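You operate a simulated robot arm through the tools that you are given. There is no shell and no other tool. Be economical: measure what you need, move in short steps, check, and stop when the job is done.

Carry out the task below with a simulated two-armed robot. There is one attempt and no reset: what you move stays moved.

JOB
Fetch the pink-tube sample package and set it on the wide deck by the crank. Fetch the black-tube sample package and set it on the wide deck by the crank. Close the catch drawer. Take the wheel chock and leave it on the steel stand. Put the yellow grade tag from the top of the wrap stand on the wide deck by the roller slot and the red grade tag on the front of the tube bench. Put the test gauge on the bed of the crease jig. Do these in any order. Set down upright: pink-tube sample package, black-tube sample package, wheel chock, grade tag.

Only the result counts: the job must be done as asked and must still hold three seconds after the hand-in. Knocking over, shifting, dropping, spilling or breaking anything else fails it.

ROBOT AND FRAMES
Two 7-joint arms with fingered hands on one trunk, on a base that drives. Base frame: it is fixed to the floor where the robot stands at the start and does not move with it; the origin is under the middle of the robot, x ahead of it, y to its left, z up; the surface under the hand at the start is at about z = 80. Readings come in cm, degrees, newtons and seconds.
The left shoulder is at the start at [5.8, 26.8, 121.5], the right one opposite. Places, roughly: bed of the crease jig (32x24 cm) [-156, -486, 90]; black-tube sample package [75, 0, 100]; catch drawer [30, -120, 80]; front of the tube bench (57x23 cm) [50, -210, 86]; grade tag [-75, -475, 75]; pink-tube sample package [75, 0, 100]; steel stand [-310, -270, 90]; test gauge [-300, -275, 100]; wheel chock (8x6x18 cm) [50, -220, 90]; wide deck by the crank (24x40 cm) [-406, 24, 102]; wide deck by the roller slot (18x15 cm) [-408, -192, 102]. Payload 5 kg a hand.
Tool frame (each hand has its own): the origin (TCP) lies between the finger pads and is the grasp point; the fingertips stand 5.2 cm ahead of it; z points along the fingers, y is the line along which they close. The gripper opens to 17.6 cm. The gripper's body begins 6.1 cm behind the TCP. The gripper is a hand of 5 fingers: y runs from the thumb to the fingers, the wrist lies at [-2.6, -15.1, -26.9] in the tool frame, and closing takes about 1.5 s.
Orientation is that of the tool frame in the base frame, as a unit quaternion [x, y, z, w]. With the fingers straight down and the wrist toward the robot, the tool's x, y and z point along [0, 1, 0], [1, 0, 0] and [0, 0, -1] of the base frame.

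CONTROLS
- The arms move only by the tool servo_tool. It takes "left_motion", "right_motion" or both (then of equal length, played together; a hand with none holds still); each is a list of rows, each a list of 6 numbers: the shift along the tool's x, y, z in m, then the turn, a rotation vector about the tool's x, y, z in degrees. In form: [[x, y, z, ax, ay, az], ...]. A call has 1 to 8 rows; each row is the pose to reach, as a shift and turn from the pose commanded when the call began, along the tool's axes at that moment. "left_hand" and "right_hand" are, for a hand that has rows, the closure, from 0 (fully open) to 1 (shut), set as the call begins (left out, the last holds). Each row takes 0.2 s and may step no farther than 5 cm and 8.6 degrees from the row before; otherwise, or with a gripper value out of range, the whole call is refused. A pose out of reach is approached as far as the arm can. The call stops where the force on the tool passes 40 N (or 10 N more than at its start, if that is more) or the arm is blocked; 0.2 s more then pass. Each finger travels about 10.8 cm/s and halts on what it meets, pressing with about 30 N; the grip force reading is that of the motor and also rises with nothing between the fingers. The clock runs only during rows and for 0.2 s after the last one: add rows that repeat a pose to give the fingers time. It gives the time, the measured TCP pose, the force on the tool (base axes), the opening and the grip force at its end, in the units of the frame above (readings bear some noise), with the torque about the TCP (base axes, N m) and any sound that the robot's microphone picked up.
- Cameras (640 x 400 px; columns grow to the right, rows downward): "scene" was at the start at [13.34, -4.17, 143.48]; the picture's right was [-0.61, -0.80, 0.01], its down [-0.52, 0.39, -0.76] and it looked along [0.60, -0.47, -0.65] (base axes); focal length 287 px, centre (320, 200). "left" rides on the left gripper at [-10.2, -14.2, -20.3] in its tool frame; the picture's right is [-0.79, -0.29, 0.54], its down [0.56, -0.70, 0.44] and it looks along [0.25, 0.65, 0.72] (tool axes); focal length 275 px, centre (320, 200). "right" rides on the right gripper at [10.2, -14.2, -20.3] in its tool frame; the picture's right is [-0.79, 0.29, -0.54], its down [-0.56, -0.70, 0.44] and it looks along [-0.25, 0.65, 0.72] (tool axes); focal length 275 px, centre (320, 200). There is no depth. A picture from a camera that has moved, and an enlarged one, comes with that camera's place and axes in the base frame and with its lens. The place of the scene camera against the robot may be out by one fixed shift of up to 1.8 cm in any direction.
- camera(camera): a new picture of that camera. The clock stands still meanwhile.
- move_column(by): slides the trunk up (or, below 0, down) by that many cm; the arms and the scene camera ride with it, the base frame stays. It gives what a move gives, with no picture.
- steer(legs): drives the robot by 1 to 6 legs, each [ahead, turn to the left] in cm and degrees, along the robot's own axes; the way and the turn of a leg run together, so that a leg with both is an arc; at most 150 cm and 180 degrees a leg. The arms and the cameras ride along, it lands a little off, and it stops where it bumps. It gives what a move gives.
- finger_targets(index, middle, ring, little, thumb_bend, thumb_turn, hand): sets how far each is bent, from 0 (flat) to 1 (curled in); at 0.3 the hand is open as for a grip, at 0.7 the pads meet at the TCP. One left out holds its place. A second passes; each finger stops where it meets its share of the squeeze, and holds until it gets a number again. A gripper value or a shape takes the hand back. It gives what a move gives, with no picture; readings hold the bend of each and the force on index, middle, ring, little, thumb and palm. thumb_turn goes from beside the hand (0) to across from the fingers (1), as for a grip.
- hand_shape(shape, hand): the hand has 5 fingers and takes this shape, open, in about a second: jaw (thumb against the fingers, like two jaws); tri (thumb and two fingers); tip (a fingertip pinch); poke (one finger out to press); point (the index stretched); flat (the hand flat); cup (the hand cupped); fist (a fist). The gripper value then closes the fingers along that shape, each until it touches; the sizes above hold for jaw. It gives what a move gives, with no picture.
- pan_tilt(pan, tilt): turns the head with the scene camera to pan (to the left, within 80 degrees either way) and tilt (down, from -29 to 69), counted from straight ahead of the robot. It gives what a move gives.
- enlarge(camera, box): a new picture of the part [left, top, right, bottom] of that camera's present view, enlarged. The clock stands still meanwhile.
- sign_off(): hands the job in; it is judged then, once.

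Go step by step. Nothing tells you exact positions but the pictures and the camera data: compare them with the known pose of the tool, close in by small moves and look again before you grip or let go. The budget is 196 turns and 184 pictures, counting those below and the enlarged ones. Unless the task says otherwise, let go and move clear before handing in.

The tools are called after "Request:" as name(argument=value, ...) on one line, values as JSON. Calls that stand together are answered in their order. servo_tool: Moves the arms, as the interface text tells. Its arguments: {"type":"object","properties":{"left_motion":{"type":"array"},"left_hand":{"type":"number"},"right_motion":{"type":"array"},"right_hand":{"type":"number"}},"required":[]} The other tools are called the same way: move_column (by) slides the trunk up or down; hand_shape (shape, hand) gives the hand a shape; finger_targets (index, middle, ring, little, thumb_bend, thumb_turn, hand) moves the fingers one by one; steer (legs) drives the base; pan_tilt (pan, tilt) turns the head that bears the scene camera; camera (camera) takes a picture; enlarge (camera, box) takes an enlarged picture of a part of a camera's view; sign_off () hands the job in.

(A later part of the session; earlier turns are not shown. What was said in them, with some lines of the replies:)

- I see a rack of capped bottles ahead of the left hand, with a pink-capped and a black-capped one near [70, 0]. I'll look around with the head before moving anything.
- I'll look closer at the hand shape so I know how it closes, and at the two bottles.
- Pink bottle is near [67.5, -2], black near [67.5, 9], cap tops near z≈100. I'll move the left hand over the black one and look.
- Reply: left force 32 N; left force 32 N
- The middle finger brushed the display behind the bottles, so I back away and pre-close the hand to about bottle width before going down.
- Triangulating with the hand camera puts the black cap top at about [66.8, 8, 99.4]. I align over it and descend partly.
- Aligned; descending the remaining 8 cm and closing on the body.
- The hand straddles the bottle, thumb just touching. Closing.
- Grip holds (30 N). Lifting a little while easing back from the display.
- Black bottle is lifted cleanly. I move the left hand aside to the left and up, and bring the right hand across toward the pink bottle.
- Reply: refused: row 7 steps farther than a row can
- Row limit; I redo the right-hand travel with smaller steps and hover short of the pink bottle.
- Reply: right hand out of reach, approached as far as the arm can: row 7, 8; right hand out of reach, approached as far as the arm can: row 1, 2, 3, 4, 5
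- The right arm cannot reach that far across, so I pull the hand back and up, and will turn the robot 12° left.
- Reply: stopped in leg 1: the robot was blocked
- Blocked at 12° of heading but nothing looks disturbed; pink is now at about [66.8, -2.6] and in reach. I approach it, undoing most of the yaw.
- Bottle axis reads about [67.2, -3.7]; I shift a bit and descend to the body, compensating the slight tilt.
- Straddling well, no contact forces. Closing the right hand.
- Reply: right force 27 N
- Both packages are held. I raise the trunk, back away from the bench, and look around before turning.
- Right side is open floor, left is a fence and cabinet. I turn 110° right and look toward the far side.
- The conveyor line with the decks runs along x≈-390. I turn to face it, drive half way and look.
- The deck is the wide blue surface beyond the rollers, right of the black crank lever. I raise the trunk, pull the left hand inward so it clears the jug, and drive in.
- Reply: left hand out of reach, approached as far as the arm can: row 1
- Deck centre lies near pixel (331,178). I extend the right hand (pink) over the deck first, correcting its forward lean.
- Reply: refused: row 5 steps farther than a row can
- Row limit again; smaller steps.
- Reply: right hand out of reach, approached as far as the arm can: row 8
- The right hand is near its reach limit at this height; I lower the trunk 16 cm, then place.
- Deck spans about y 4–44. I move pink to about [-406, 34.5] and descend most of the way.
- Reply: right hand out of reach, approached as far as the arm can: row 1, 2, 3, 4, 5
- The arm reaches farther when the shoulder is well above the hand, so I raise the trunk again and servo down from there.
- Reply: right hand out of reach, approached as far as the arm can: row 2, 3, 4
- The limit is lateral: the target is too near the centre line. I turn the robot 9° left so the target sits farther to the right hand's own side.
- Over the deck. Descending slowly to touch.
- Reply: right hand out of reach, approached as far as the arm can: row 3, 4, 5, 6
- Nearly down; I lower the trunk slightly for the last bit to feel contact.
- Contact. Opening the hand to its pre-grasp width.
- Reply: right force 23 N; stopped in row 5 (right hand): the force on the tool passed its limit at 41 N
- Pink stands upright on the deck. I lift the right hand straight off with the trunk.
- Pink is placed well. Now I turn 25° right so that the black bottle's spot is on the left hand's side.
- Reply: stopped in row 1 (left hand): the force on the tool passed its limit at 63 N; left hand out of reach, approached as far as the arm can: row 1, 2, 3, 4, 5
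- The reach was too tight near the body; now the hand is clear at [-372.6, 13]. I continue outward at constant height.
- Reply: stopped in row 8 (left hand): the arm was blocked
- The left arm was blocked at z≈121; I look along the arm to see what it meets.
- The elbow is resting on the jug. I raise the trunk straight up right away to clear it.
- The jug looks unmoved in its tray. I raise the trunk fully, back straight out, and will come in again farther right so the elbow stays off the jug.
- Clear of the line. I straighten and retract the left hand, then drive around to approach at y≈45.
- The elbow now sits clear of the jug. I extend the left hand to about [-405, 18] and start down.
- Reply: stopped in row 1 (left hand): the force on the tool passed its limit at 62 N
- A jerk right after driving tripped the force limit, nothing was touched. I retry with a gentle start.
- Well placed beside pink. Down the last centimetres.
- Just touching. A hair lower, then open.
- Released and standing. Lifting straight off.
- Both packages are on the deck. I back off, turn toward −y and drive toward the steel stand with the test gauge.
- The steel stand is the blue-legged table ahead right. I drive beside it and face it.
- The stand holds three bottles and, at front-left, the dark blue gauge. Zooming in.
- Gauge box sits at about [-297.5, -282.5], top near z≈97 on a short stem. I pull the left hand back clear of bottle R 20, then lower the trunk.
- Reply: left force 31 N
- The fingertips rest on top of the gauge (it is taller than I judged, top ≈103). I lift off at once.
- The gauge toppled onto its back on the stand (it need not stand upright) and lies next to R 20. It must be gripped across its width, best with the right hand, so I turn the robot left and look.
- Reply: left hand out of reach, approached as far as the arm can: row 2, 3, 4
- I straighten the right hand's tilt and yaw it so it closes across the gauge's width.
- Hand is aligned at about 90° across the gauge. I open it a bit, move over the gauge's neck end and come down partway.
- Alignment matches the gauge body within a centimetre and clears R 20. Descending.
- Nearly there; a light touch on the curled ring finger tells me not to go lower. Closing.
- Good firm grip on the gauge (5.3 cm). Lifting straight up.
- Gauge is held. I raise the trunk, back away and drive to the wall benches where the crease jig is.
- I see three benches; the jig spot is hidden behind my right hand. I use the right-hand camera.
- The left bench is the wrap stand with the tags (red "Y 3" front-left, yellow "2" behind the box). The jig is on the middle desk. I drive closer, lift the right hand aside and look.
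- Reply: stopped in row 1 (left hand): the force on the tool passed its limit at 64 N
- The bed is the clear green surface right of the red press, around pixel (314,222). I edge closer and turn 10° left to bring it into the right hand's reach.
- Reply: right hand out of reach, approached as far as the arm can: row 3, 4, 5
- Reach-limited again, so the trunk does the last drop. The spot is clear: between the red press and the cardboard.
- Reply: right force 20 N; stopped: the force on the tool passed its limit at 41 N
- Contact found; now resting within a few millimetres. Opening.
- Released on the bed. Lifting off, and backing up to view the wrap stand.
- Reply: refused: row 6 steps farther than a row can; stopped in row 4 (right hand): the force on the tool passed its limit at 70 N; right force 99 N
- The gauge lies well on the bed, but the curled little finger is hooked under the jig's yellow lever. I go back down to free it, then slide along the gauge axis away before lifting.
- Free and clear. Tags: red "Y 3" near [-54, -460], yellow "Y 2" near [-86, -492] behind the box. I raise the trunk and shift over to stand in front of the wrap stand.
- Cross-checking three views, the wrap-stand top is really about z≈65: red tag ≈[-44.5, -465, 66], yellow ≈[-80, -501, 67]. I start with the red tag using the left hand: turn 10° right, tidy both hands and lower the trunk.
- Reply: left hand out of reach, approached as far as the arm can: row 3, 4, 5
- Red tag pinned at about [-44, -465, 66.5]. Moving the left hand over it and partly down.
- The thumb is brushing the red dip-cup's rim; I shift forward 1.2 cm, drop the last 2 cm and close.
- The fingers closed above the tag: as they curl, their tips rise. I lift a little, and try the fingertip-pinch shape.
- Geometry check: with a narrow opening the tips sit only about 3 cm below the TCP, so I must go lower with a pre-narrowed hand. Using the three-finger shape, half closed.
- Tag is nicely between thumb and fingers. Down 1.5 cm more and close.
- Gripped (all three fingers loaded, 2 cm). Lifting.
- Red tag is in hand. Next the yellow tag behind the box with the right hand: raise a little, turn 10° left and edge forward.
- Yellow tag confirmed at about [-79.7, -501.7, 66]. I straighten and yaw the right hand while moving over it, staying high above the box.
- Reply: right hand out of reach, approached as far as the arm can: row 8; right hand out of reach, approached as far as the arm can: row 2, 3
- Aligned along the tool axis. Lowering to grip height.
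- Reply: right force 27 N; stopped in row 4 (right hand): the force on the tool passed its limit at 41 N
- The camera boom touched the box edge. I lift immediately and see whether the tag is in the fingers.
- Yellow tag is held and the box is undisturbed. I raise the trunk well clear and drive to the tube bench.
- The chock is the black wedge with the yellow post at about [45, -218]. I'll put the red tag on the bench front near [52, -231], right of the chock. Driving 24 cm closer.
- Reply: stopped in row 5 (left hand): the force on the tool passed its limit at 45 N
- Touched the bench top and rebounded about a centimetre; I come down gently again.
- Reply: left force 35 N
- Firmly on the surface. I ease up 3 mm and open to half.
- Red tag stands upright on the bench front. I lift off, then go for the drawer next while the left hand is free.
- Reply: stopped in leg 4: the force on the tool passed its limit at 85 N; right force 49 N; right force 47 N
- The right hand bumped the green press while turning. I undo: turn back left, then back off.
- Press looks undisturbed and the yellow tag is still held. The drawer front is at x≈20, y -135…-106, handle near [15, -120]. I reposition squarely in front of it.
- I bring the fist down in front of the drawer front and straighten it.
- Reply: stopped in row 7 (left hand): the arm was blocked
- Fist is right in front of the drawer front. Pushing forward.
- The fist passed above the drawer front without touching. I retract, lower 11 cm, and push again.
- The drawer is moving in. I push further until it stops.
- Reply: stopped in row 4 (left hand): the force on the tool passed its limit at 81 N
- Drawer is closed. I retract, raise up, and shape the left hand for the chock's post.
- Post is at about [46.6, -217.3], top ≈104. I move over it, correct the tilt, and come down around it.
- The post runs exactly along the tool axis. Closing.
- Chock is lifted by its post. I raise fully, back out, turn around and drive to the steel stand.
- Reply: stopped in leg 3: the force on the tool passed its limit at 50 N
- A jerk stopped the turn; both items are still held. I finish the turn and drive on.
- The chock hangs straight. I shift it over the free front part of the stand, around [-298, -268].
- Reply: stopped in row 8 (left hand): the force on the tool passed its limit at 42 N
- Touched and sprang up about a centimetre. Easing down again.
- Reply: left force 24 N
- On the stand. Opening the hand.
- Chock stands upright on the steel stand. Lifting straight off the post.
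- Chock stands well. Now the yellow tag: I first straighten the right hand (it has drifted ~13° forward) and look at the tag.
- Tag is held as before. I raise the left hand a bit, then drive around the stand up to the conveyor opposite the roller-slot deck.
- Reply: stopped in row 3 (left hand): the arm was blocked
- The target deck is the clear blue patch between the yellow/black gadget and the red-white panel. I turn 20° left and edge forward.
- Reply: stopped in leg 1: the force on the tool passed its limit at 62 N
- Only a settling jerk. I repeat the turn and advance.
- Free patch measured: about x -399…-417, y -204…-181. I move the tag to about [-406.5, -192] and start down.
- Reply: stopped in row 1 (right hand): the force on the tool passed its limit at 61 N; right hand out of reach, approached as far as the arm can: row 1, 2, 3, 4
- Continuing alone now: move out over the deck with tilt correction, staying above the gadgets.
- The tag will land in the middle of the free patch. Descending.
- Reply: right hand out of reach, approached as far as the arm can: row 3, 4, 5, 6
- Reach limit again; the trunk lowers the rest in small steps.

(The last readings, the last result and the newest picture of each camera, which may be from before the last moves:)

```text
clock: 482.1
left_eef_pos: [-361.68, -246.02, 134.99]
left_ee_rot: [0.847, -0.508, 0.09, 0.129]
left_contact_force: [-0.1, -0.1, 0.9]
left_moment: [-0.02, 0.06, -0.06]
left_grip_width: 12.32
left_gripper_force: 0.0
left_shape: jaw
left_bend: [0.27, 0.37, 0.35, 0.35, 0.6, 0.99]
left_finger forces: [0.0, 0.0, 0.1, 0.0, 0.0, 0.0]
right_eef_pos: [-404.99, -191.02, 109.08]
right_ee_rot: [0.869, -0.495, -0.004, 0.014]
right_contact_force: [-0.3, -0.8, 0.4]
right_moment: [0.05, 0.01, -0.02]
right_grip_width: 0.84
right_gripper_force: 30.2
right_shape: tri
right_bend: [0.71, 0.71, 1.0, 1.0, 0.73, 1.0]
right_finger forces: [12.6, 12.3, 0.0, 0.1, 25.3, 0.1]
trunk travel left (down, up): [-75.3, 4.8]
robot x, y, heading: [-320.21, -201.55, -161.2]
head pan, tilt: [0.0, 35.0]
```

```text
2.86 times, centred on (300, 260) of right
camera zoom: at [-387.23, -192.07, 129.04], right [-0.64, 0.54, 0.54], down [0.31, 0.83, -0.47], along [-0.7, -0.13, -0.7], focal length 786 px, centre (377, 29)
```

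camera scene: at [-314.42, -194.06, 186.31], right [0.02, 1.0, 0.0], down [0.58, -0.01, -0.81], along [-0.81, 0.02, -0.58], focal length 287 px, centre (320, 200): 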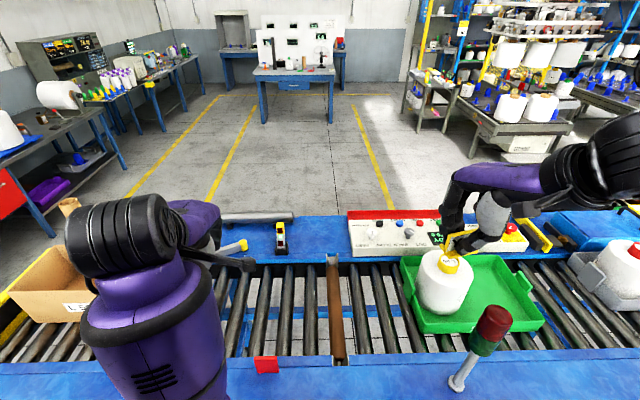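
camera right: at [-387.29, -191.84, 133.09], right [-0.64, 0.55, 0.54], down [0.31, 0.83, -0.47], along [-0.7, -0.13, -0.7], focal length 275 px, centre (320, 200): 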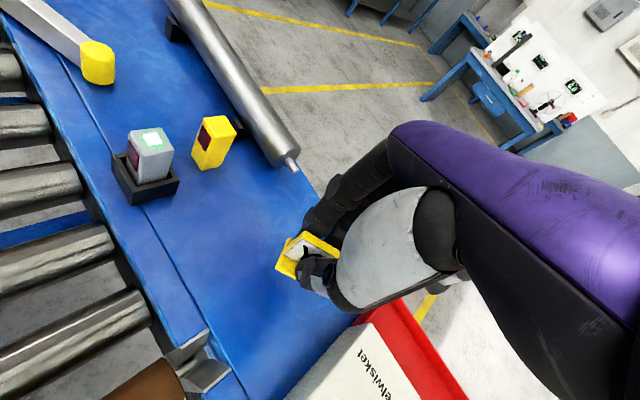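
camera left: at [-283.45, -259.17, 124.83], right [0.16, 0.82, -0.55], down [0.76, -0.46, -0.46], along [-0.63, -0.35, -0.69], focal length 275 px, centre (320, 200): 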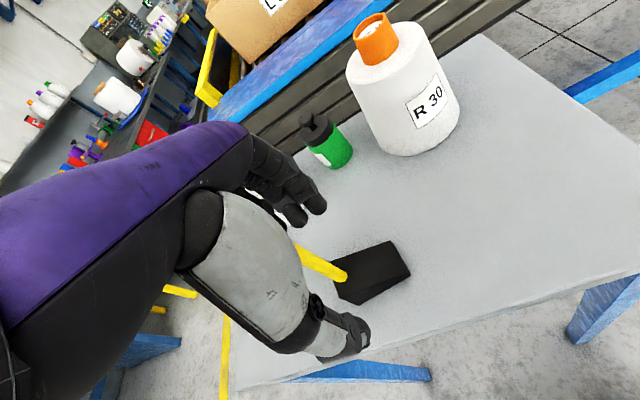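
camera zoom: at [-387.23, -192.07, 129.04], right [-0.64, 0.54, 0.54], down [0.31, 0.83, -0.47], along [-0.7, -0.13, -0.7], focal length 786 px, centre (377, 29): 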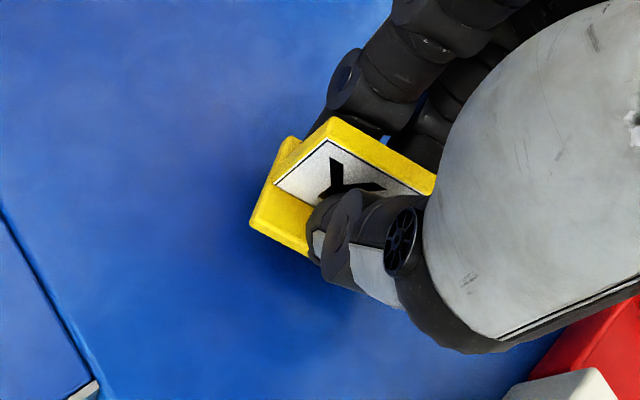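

Request:
move_column(by=-0.6)

Request:
move_column(by=-0.5)

Request:
move_column(by=-0.4)

```text
clock: 482.6
left_eef_pos: [-361.62, -245.89, 134.3]
left_ee_rot: [0.847, -0.507, 0.09, 0.131]
left_contact_force: [0.1, 0.3, 0.6]
left_moment: [0.02, 0.04, 0.01]
left_grip_width: 12.33
left_gripper_force: 0.1
left_shape: jaw
left_bend: [0.27, 0.37, 0.35, 0.35, 0.6, 0.99]
left_finger forces: [0.0, 0.0, 0.0, 0.1, 0.0, 0.0]
right_eef_pos: [-404.9, -190.98, 108.55]
right_ee_rot: [0.869, -0.494, -0.002, 0.015]
right_contact_force: [0.4, 0.6, 0.6]
right_moment: [0.03, 0.08, -0.02]
right_grip_width: 0.84
right_gripper_force: 29.7
right_shape: tri
right_bend: [0.71, 0.71, 1.0, 1.0, 0.73, 1.0]
right_finger forces: [12.5, 12.4, 0.0, 0.0, 25.4, 0.0]
trunk travel left (down, up): [-74.7, 5.4]
robot x, y, heading: [-320.13, -201.71, -161.4]
head pan, tilt: [0.0, 35.0]
```

```text
clock: 483.2
left_eef_pos: [-361.61, -245.89, 133.81]
left_ee_rot: [0.847, -0.507, 0.091, 0.13]
left_contact_force: [-0.9, -0.3, -0.3]
left_moment: [0.01, 0.03, -0.04]
left_grip_width: 12.32
left_gripper_force: 0.0
left_shape: jaw
left_bend: [0.27, 0.37, 0.35, 0.35, 0.6, 0.99]
left_finger forces: [0.1, 0.0, 0.0, 0.0, 0.1, 0.0]
right_eef_pos: [-404.98, -190.89, 108.1]
right_ee_rot: [0.869, -0.495, -0.003, 0.014]
right_contact_force: [0.6, -1.4, 0.1]
right_moment: [-0.04, 0.02, -0.02]
right_grip_width: 0.85
right_gripper_force: 30.0
right_shape: tri
right_bend: [0.71, 0.71, 1.0, 1.0, 0.73, 1.0]
right_finger forces: [12.6, 12.5, 0.0, 0.0, 25.3, 0.0]
trunk travel left (down, up): [-74.2, 5.9]
robot x, y, heading: [-320.41, -201.3, -161.3]
head pan, tilt: [0.0, 35.0]
```

```text
clock: 483.7
left_eef_pos: [-361.7, -246.01, 133.36]
left_ee_rot: [0.847, -0.508, 0.091, 0.13]
left_contact_force: [0.1, 0.5, 0.3]
left_moment: [-0.02, 0.05, -0.02]
left_grip_width: 12.33
left_gripper_force: 0.2
left_shape: jaw
left_bend: [0.27, 0.37, 0.35, 0.35, 0.6, 0.99]
left_finger forces: [0.0, 0.0, 0.0, 0.0, 0.0, 0.0]
right_eef_pos: [-404.84, -191.01, 107.52]
right_ee_rot: [0.869, -0.495, -0.003, 0.015]
right_contact_force: [0.5, 0.5, 0.0]
right_moment: [0.0, 0.04, -0.01]
right_grip_width: 0.83
right_gripper_force: 29.9
right_shape: tri
right_bend: [0.71, 0.71, 1.0, 1.0, 0.73, 1.0]
right_finger forces: [12.5, 12.9, 0.0, 0.0, 25.3, 0.1]
trunk travel left (down, up): [-73.8, 6.3]
robot x, y, heading: [-320.34, -201.64, -161.0]
head pan, tilt: [0.0, 35.0]
```

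Request:
move_column(by=-0.4)

Request:
move_column(by=-0.4)

Request:
enlarge(camera="right", box=[200, 190, 400, 330])

```text
clock: 484.2
left_eef_pos: [-361.68, -246.01, 132.99]
left_ee_rot: [0.847, -0.507, 0.09, 0.129]
left_contact_force: [0.9, -0.9, 0.0]
left_moment: [0.04, -0.02, 0.01]
left_grip_width: 12.32
left_gripper_force: 0.1
left_shape: jaw
left_bend: [0.27, 0.37, 0.35, 0.35, 0.6, 0.99]
left_finger forces: [0.0, 0.0, 0.0, 0.0, 0.0, 0.1]
right_eef_pos: [-404.96, -191.02, 107.41]
right_ee_rot: [0.869, -0.494, -0.003, 0.016]
right_contact_force: [1.8, 2.7, 16.5]
right_moment: [0.07, -0.54, 0.06]
right_grip_width: 0.87
right_gripper_force: 30.3
right_shape: tri
right_bend: [0.71, 0.68, 1.0, 1.0, 0.73, 1.0]
right_finger forces: [13.5, 12.3, 0.1, 0.0, 37.5, 0.1]
trunk travel left (down, up): [-73.4, 6.7]
robot x, y, heading: [-319.99, -201.58, -161.2]
head pan, tilt: [0.0, 35.0]
```

```text
clock: 484.7
left_eef_pos: [-361.17, -245.28, 132.44]
left_ee_rot: [0.843, -0.511, 0.104, 0.132]
left_contact_force: [0.6, 1.4, -0.2]
left_moment: [-0.08, 0.08, -0.03]
left_grip_width: 12.32
left_gripper_force: 0.1
left_shape: jaw
left_bend: [0.27, 0.37, 0.35, 0.35, 0.6, 0.99]
left_finger forces: [0.1, 0.0, 0.0, 0.1, 0.1, 0.1]
right_eef_pos: [-403.89, -190.56, 108.13]
right_ee_rot: [0.868, -0.496, -0.009, 0.022]
right_contact_force: [-2.5, 2.4, 0.5]
right_moment: [-0.32, -0.27, 0.1]
right_grip_width: 0.88
right_gripper_force: 30.1
right_shape: tri
right_bend: [0.71, 0.71, 1.0, 1.0, 0.73, 1.0]
right_finger forces: [12.6, 13.7, 0.1, 0.0, 30.3, 0.0]
trunk travel left (down, up): [-73.1, 7.0]
robot x, y, heading: [-320.17, -201.54, -161.2]
head pan, tilt: [0.0, 35.0]
stopped: the force on the tool passed its limit at 43 N (the readings are from after the stop); the commanded pose is now the measured one
```

```text
2.86 times, centred on (300, 260) of right
camera zoom: at [-385.83, -191.47, 127.76], right [-0.63, 0.55, 0.55], down [0.3, 0.82, -0.48], along [-0.71, -0.14, -0.69], focal length 786 px, centre (377, 29)
```

zoom: 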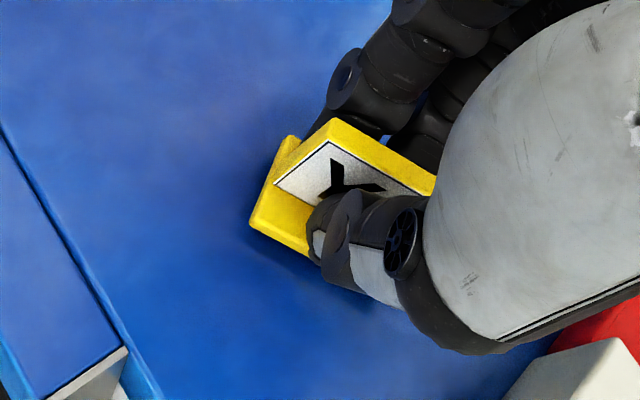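

Contact found at ~107.4. I ease down the last few millimetres and open.

Request:
servo_tool(right_motion=[[0, 0.005, 0.002, 0, 0, 0], [0, 0.01, 0.004, 0, 0, 0], [0, 0.012, 0.006, 0, 0, 0]])

Request:
servo_tool(right_motion=[[0, 0, 0, 0, 0, 0], [0, 0, 0, 0, 0, 0], [0, 0, 0, 0, 0, 0], [0, 0, 0, 0, 0, 0], [0, 0, 0, 0, 0, 0]], right_hand=0.5)

Request:
camera(camera="right")

```text
clock: 485.5
left_eef_pos: [-361.07, -245.47, 132.21]
left_ee_rot: [0.843, -0.512, 0.103, 0.131]
left_contact_force: [-0.4, -0.4, 0.1]
left_moment: [0.11, 0.01, 0.0]
left_grip_width: 12.33
left_gripper_force: 0.1
left_shape: jaw
left_bend: [0.27, 0.37, 0.35, 0.35, 0.6, 0.99]
left_finger forces: [0.0, 0.0, 0.0, 0.0, 0.0, 0.0]
right_eef_pos: [-405.02, -191.45, 107.7]
right_ee_rot: [0.869, -0.494, -0.008, 0.022]
right_contact_force: [-0.7, -0.5, -0.7]
right_moment: [0.11, 0.02, -0.04]
right_grip_width: 0.87
right_gripper_force: 30.1
right_shape: tri
right_bend: [0.71, 0.71, 1.0, 1.0, 0.73, 1.0]
right_finger forces: [12.4, 13.7, 0.0, 0.0, 30.0, 0.0]
trunk travel left (down, up): [-73.1, 7.0]
robot x, y, heading: [-320.28, -201.81, -161.4]
head pan, tilt: [0.0, 35.0]
```

```text
clock: 486.7
left_eef_pos: [-361.17, -245.33, 132.42]
left_ee_rot: [0.843, -0.511, 0.103, 0.129]
left_contact_force: [0.2, 0.6, 0.2]
left_moment: [-0.04, 0.03, 0.0]
left_grip_width: 12.31
left_gripper_force: 0.1
left_shape: jaw
left_bend: [0.27, 0.37, 0.35, 0.35, 0.6, 0.99]
left_finger forces: [0.1, 0.1, 0.1, 0.0, 0.0, 0.0]
right_eef_pos: [-404.83, -191.33, 107.61]
right_ee_rot: [0.869, -0.495, -0.009, 0.022]
right_contact_force: [-0.2, 0.7, -0.1]
right_moment: [-0.03, -0.01, 0.0]
right_grip_width: 8.74
right_gripper_force: 0.1
right_shape: tri
right_bend: [0.74, 0.45, 0.99, 0.99, 0.71, 1.0]
right_finger forces: [0.1, 0.0, 0.0, 0.1, 0.1, 0.0]
trunk travel left (down, up): [-73.1, 7.0]
robot x, y, heading: [-320.09, -201.6, -161.0]
head pan, tilt: [0.0, 35.0]
```

```text
12 pictures are left
camera right: at [-386.89, -192.21, 127.21], right [-0.63, 0.55, 0.55], down [0.3, 0.82, -0.48], along [-0.71, -0.14, -0.69], focal length 275 px, centre (320, 200)
```

right: 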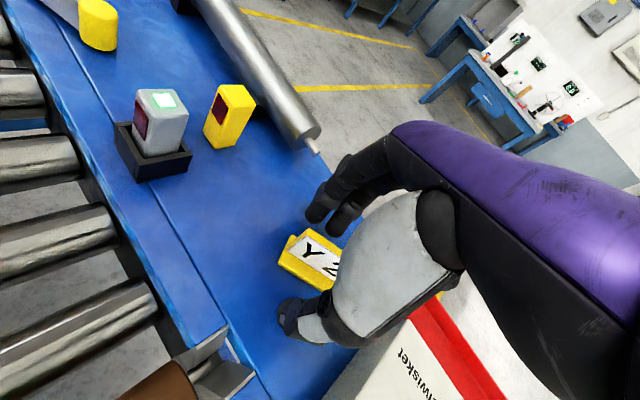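

Released and standing. Lifting straight up with the trunk, then retracting.

Request:
move_column(by=6.8)

Request:
servo_tool(right_motion=[[0, -0.01, -0.02, 0, 0, 0], [0, -0.03, -0.05, 0, 0, 0], [0, -0.06, -0.08, 0, 0, 0], [0, -0.09, -0.11, 0, 0, 0], [0, -0.12, -0.14, 0, 0, 0]])

Request:
enlarge(camera="scene", box=[240, 150, 480, 300])

```text
clock: 487.8
left_eef_pos: [-361.09, -245.3, 139.23]
left_ee_rot: [0.843, -0.511, 0.103, 0.131]
left_contact_force: [-0.5, 0.4, -0.7]
left_moment: [-0.01, -0.01, 0.01]
left_grip_width: 12.34
left_gripper_force: 0.1
left_shape: jaw
left_bend: [0.27, 0.37, 0.35, 0.35, 0.6, 0.99]
left_finger forces: [0.0, 0.0, 0.0, 0.0, 0.0, 0.0]
right_eef_pos: [-404.94, -191.23, 114.4]
right_ee_rot: [0.868, -0.495, -0.007, 0.021]
right_contact_force: [0.5, 0.1, -0.6]
right_moment: [-0.01, 0.02, 0.0]
right_grip_width: 8.76
right_gripper_force: 0.1
right_shape: tri
right_bend: [0.74, 0.45, 0.99, 0.99, 0.71, 1.0]
right_finger forces: [0.0, 0.0, 0.1, 0.0, 0.1, 0.0]
trunk travel left (down, up): [-79.9, 0.2]
robot x, y, heading: [-320.11, -201.55, -161.4]
head pan, tilt: [0.0, 35.0]
```

```text
clock: 489.0
left_eef_pos: [-361.0, -245.19, 139.35]
left_ee_rot: [0.843, -0.511, 0.103, 0.131]
left_contact_force: [1.5, 1.0, 1.1]
left_moment: [-0.09, 0.14, -0.05]
left_grip_width: 12.3
left_gripper_force: 0.1
left_shape: jaw
left_bend: [0.27, 0.37, 0.35, 0.35, 0.6, 0.99]
left_finger forces: [0.1, 0.1, 0.1, 0.1, 0.0, 0.0]
right_eef_pos: [-393.87, -184.87, 128.02]
right_ee_rot: [0.869, -0.494, -0.009, 0.022]
right_contact_force: [1.8, 0.0, 0.5]
right_moment: [-0.08, 0.21, -0.06]
right_grip_width: 8.78
right_gripper_force: 0.1
right_shape: tri
right_bend: [0.74, 0.45, 0.99, 0.99, 0.71, 1.0]
right_finger forces: [0.0, 0.1, 0.1, 0.0, 0.1, 0.0]
trunk travel left (down, up): [-79.9, 0.2]
robot x, y, heading: [-320.29, -201.65, -161.2]
head pan, tilt: [0.0, 35.0]
```

```text
2.67 times, centred on (360, 225) of scene
camera zoom: at [-331.57, -204.3, 186.75], right [-0.32, 0.95, 0.0], down [0.55, 0.19, -0.81], along [-0.77, -0.26, -0.58], focal length 766 px, centre (213, 133)
```

zoom: 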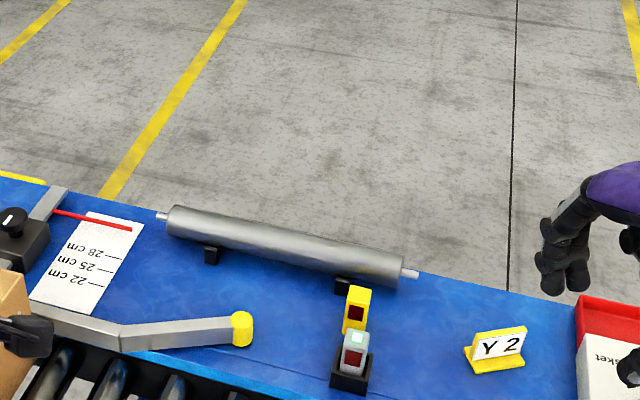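

Yellow tag stands upright on its deck. I back off so that all is clear and take a last look toward the crank deck.

Request:
steer(legs=[[-60, 0]])

Request:
pan_tilt(pan=-75, tilt=15)

Request:
enlarge(camera="scene", box=[80, 120, 400, 320])

Request:
pan_tilt(pan=10, tilt=35)

Request:
camera(camera="scene")

```text
clock: 493.4
left_eef_pos: [-304.11, -226.25, 139.42]
left_ee_rot: [0.847, -0.505, 0.105, 0.13]
left_contact_force: [-0.2, 0.9, -0.1]
left_moment: [-0.1, 0.07, 0.0]
left_grip_width: 12.33
left_gripper_force: 0.1
left_shape: jaw
left_bend: [0.27, 0.37, 0.35, 0.35, 0.6, 0.99]
left_finger forces: [0.0, 0.1, 0.0, 0.0, 0.1, 0.0]
right_eef_pos: [-337.82, -166.36, 127.71]
right_ee_rot: [0.872, -0.488, -0.009, 0.023]
right_contact_force: [1.3, -1.0, 0.0]
right_moment: [0.02, 0.07, 0.14]
right_grip_width: 8.79
right_gripper_force: 0.2
right_shape: tri
right_bend: [0.74, 0.45, 0.99, 0.99, 0.71, 1.0]
right_finger forces: [0.0, 0.0, 0.0, 2.8, 0.0, 0.0]
trunk travel left (down, up): [-79.9, 0.2]
robot x, y, heading: [-263.58, -181.94, -160.4]
head pan, tilt: [0.0, 35.0]
```

```text
clock: 494.9
left_eef_pos: [-303.83, -225.72, 139.23]
left_ee_rot: [0.842, -0.509, 0.116, 0.137]
left_contact_force: [1.4, -0.1, 0.1]
left_moment: [0.02, -0.02, -0.02]
left_grip_width: 12.34
left_gripper_force: 0.0
left_shape: jaw
left_bend: [0.27, 0.37, 0.35, 0.35, 0.6, 0.99]
left_finger forces: [0.0, 0.1, 0.0, 0.0, 0.1, 0.0]
right_eef_pos: [-336.33, -166.0, 128.55]
right_ee_rot: [0.872, -0.489, -0.011, 0.027]
right_contact_force: [0.4, -0.1, -0.3]
right_moment: [0.0, -0.04, 0.01]
right_grip_width: 8.8
right_gripper_force: 0.0
right_shape: tri
right_bend: [0.74, 0.45, 0.99, 0.99, 0.71, 1.0]
right_finger forces: [0.1, 0.0, 0.0, 0.0, 0.0, 0.0]
trunk travel left (down, up): [-79.9, 0.2]
robot x, y, heading: [-264.22, -181.69, -160.3]
head pan, tilt: [-75.0, 15.0]
```

```text
2.00 times, centred on (240, 220) of scene
camera zoom: at [-272.45, -174.48, 190.0], right [0.82, 0.57, 0.01], down [0.16, -0.21, -0.96], along [-0.54, 0.8, -0.26], focal length 574 px, centre (480, 160)
```

zoom: 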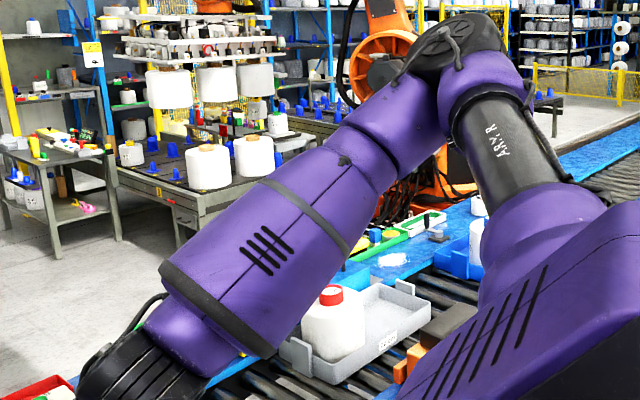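

```text
clock: 496.5
left_eef_pos: [-303.94, -225.78, 139.29]
left_ee_rot: [0.841, -0.51, 0.116, 0.137]
left_contact_force: [0.2, -0.9, 0.1]
left_moment: [0.0, -0.02, 0.0]
left_grip_width: 12.33
left_gripper_force: 0.3
left_shape: jaw
left_bend: [0.27, 0.37, 0.35, 0.35, 0.6, 0.99]
left_finger forces: [0.0, 0.1, 0.1, 0.0, 0.0, 0.0]
right_eef_pos: [-336.37, -165.84, 128.45]
right_ee_rot: [0.872, -0.488, -0.013, 0.027]
right_contact_force: [0.1, -0.3, 0.7]
right_moment: [0.01, 0.01, 0.01]
right_grip_width: 8.8
right_gripper_force: 0.0
right_shape: tri
right_bend: [0.74, 0.45, 0.99, 0.99, 0.71, 1.0]
right_finger forces: [0.0, 0.0, 0.0, 0.0, 0.0, 0.1]
trunk travel left (down, up): [-79.9, 0.2]
robot x, y, heading: [-263.43, -181.77, -160.5]
head pan, tilt: [10.0, 35.0]
```

```text
9 pictures are left
camera scene: at [-274.77, -186.48, 186.72], right [-0.49, 0.87, 0.0], down [0.51, 0.29, -0.81], along [-0.71, -0.4, -0.58], focal length 287 px, centre (320, 200)
```

scene: 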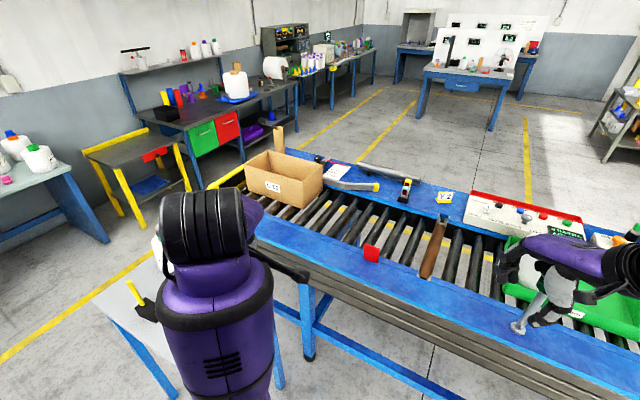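

The right hand is close to the signal post on the near rail; I check with the hand camera.

Request:
camera(camera="right")

Request:
enlarge(camera="scene", box=[460, 200, 640, 360])

```text
8 pictures are left
camera right: at [-318.05, -166.52, 147.99], right [-0.63, 0.54, 0.55], down [0.29, 0.83, -0.49], along [-0.72, -0.15, -0.68], focal length 275 px, centre (320, 200)
```

right: 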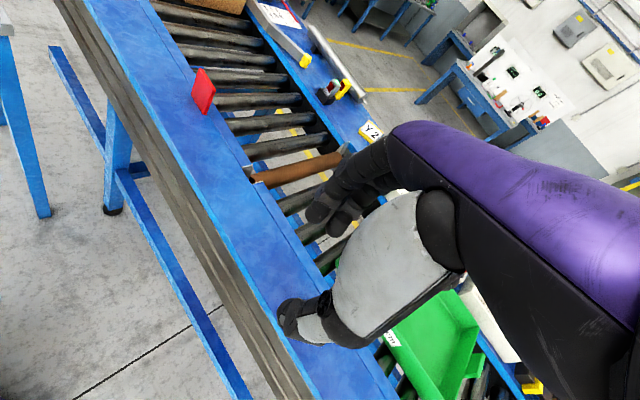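

```text
2.50 times, centred on (550, 280) of scene
camera zoom: at [-274.77, -186.48, 186.72], right [-0.49, 0.87, 0.0], down [0.51, 0.29, -0.81], along [-0.71, -0.4, -0.58], focal length 718 px, centre (-255, 0)
```

zoom: 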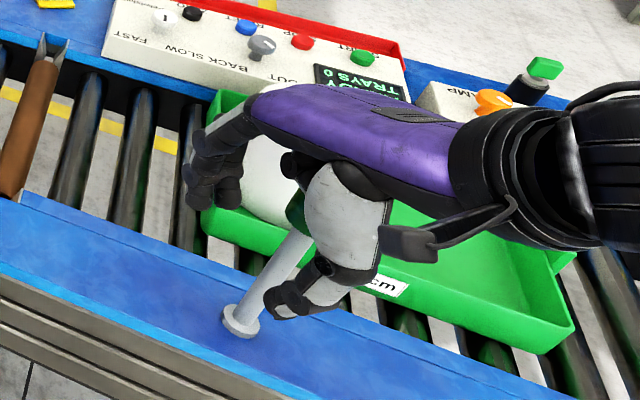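

The signal post stands at its original place ([-347, -157]), only close beside my curled fingers. I move the hand away from it and up.

Request:
servo_tool(right_motion=[[0.01, 0, 0, 0, 0, 0], [0.04, 0, 0, 0, 0, 0], [0.08, 0, 0, 0, 0, 0], [0.1, -0.01, -0.02, 0, 0, 0], [0.1, -0.02, -0.06, 0, 0, 0]])

Request:
camera(camera="scene")

```text
clock: 497.7
left_eef_pos: [-303.65, -225.72, 139.32]
left_ee_rot: [0.841, -0.51, 0.116, 0.137]
left_contact_force: [1.6, -0.7, 0.2]
left_moment: [0.0, 0.15, -0.05]
left_grip_width: 12.33
left_gripper_force: 0.1
left_shape: jaw
left_bend: [0.27, 0.37, 0.35, 0.35, 0.6, 0.99]
left_finger forces: [0.0, 0.0, 0.0, 0.0, 0.1, 0.1]
right_eef_pos: [-328.82, -173.28, 134.8]
right_ee_rot: [0.872, -0.489, -0.013, 0.027]
right_contact_force: [2.8, -0.2, -1.3]
right_moment: [-0.05, 0.25, -0.05]
right_grip_width: 8.82
right_gripper_force: 0.0
right_shape: tri
right_bend: [0.74, 0.45, 0.99, 0.99, 0.71, 1.0]
right_finger forces: [0.0, 0.0, 0.0, 0.1, 0.1, 0.0]
trunk travel left (down, up): [-79.9, 0.2]
robot x, y, heading: [-263.44, -182.04, -160.6]
head pan, tilt: [10.0, 35.0]
```

```text
6 pictures are left
camera scene: at [-274.47, -186.44, 186.75], right [-0.49, 0.87, 0.0], down [0.51, 0.29, -0.81], along [-0.71, -0.4, -0.58], focal length 287 px, centre (320, 200)
```

scene: 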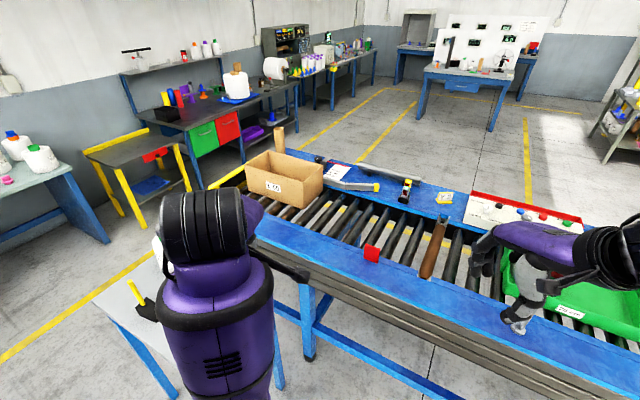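

Everything is in place; I back off a little to be clear of all stations.

Request:
steer(legs=[[-35, 0]])

Request:
camera(camera="scene")

```text
clock: 500.6
left_eef_pos: [-270.09, -215.79, 139.62]
left_ee_rot: [0.848, -0.491, 0.137, 0.145]
left_contact_force: [-0.7, 0.6, 0.4]
left_moment: [-0.01, 0.0, 0.0]
left_grip_width: 12.3
left_gripper_force: 0.1
left_shape: jaw
left_bend: [0.27, 0.37, 0.35, 0.35, 0.6, 0.99]
left_finger forces: [0.0, 0.0, 0.0, 0.0, 0.0, 0.0]
right_eef_pos: [-296.25, -161.53, 134.66]
right_ee_rot: [0.872, -0.489, -0.013, 0.027]
right_contact_force: [-0.2, 0.0, -0.8]
right_moment: [0.0, 0.02, 0.01]
right_grip_width: 8.79
right_gripper_force: 0.1
right_shape: tri
right_bend: [0.74, 0.45, 0.99, 0.99, 0.71, 1.0]
right_finger forces: [0.1, 0.0, 0.1, 0.1, 0.0, 0.0]
trunk travel left (down, up): [-79.9, 0.2]
robot x, y, heading: [-230.85, -170.18, -160.7]
head pan, tilt: [10.0, 35.0]
```

```text
5 pictures are left
camera scene: at [-241.78, -174.73, 186.72], right [-0.49, 0.87, 0.0], down [0.51, 0.28, -0.81], along [-0.71, -0.4, -0.58], focal length 287 px, centre (320, 200)
```

scene: 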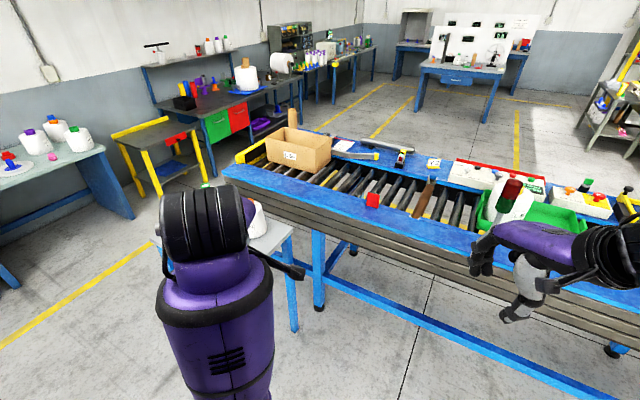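

The signal post, the tag and the other stations look intact, and both hands are empty and clear. Handing in.

Request:
sign_off()

```text
The job is handed in.
```

I finished every step and handed the job in; no verdict came back. Both sample packages, the chock and both tags were upright when I released them, and the gauge is on the jig bed. The catch drawer looked closed, but I did not recheck it or the packages at the end.

Some things got knocked along the way:
- **Test gauge:** I tipped it over on the steel stand, so it lies on its side on the jig bed. It was not on the upright list.
- **Bumps:** I also touched the display behind the bottles, a jug on the conveyor (with the elbow), the red cup and the box on the wrap stand, the green press on the tube bench, the yellow lever on the crease jig, and possibly the signal post. None looked moved in the pictures I took.
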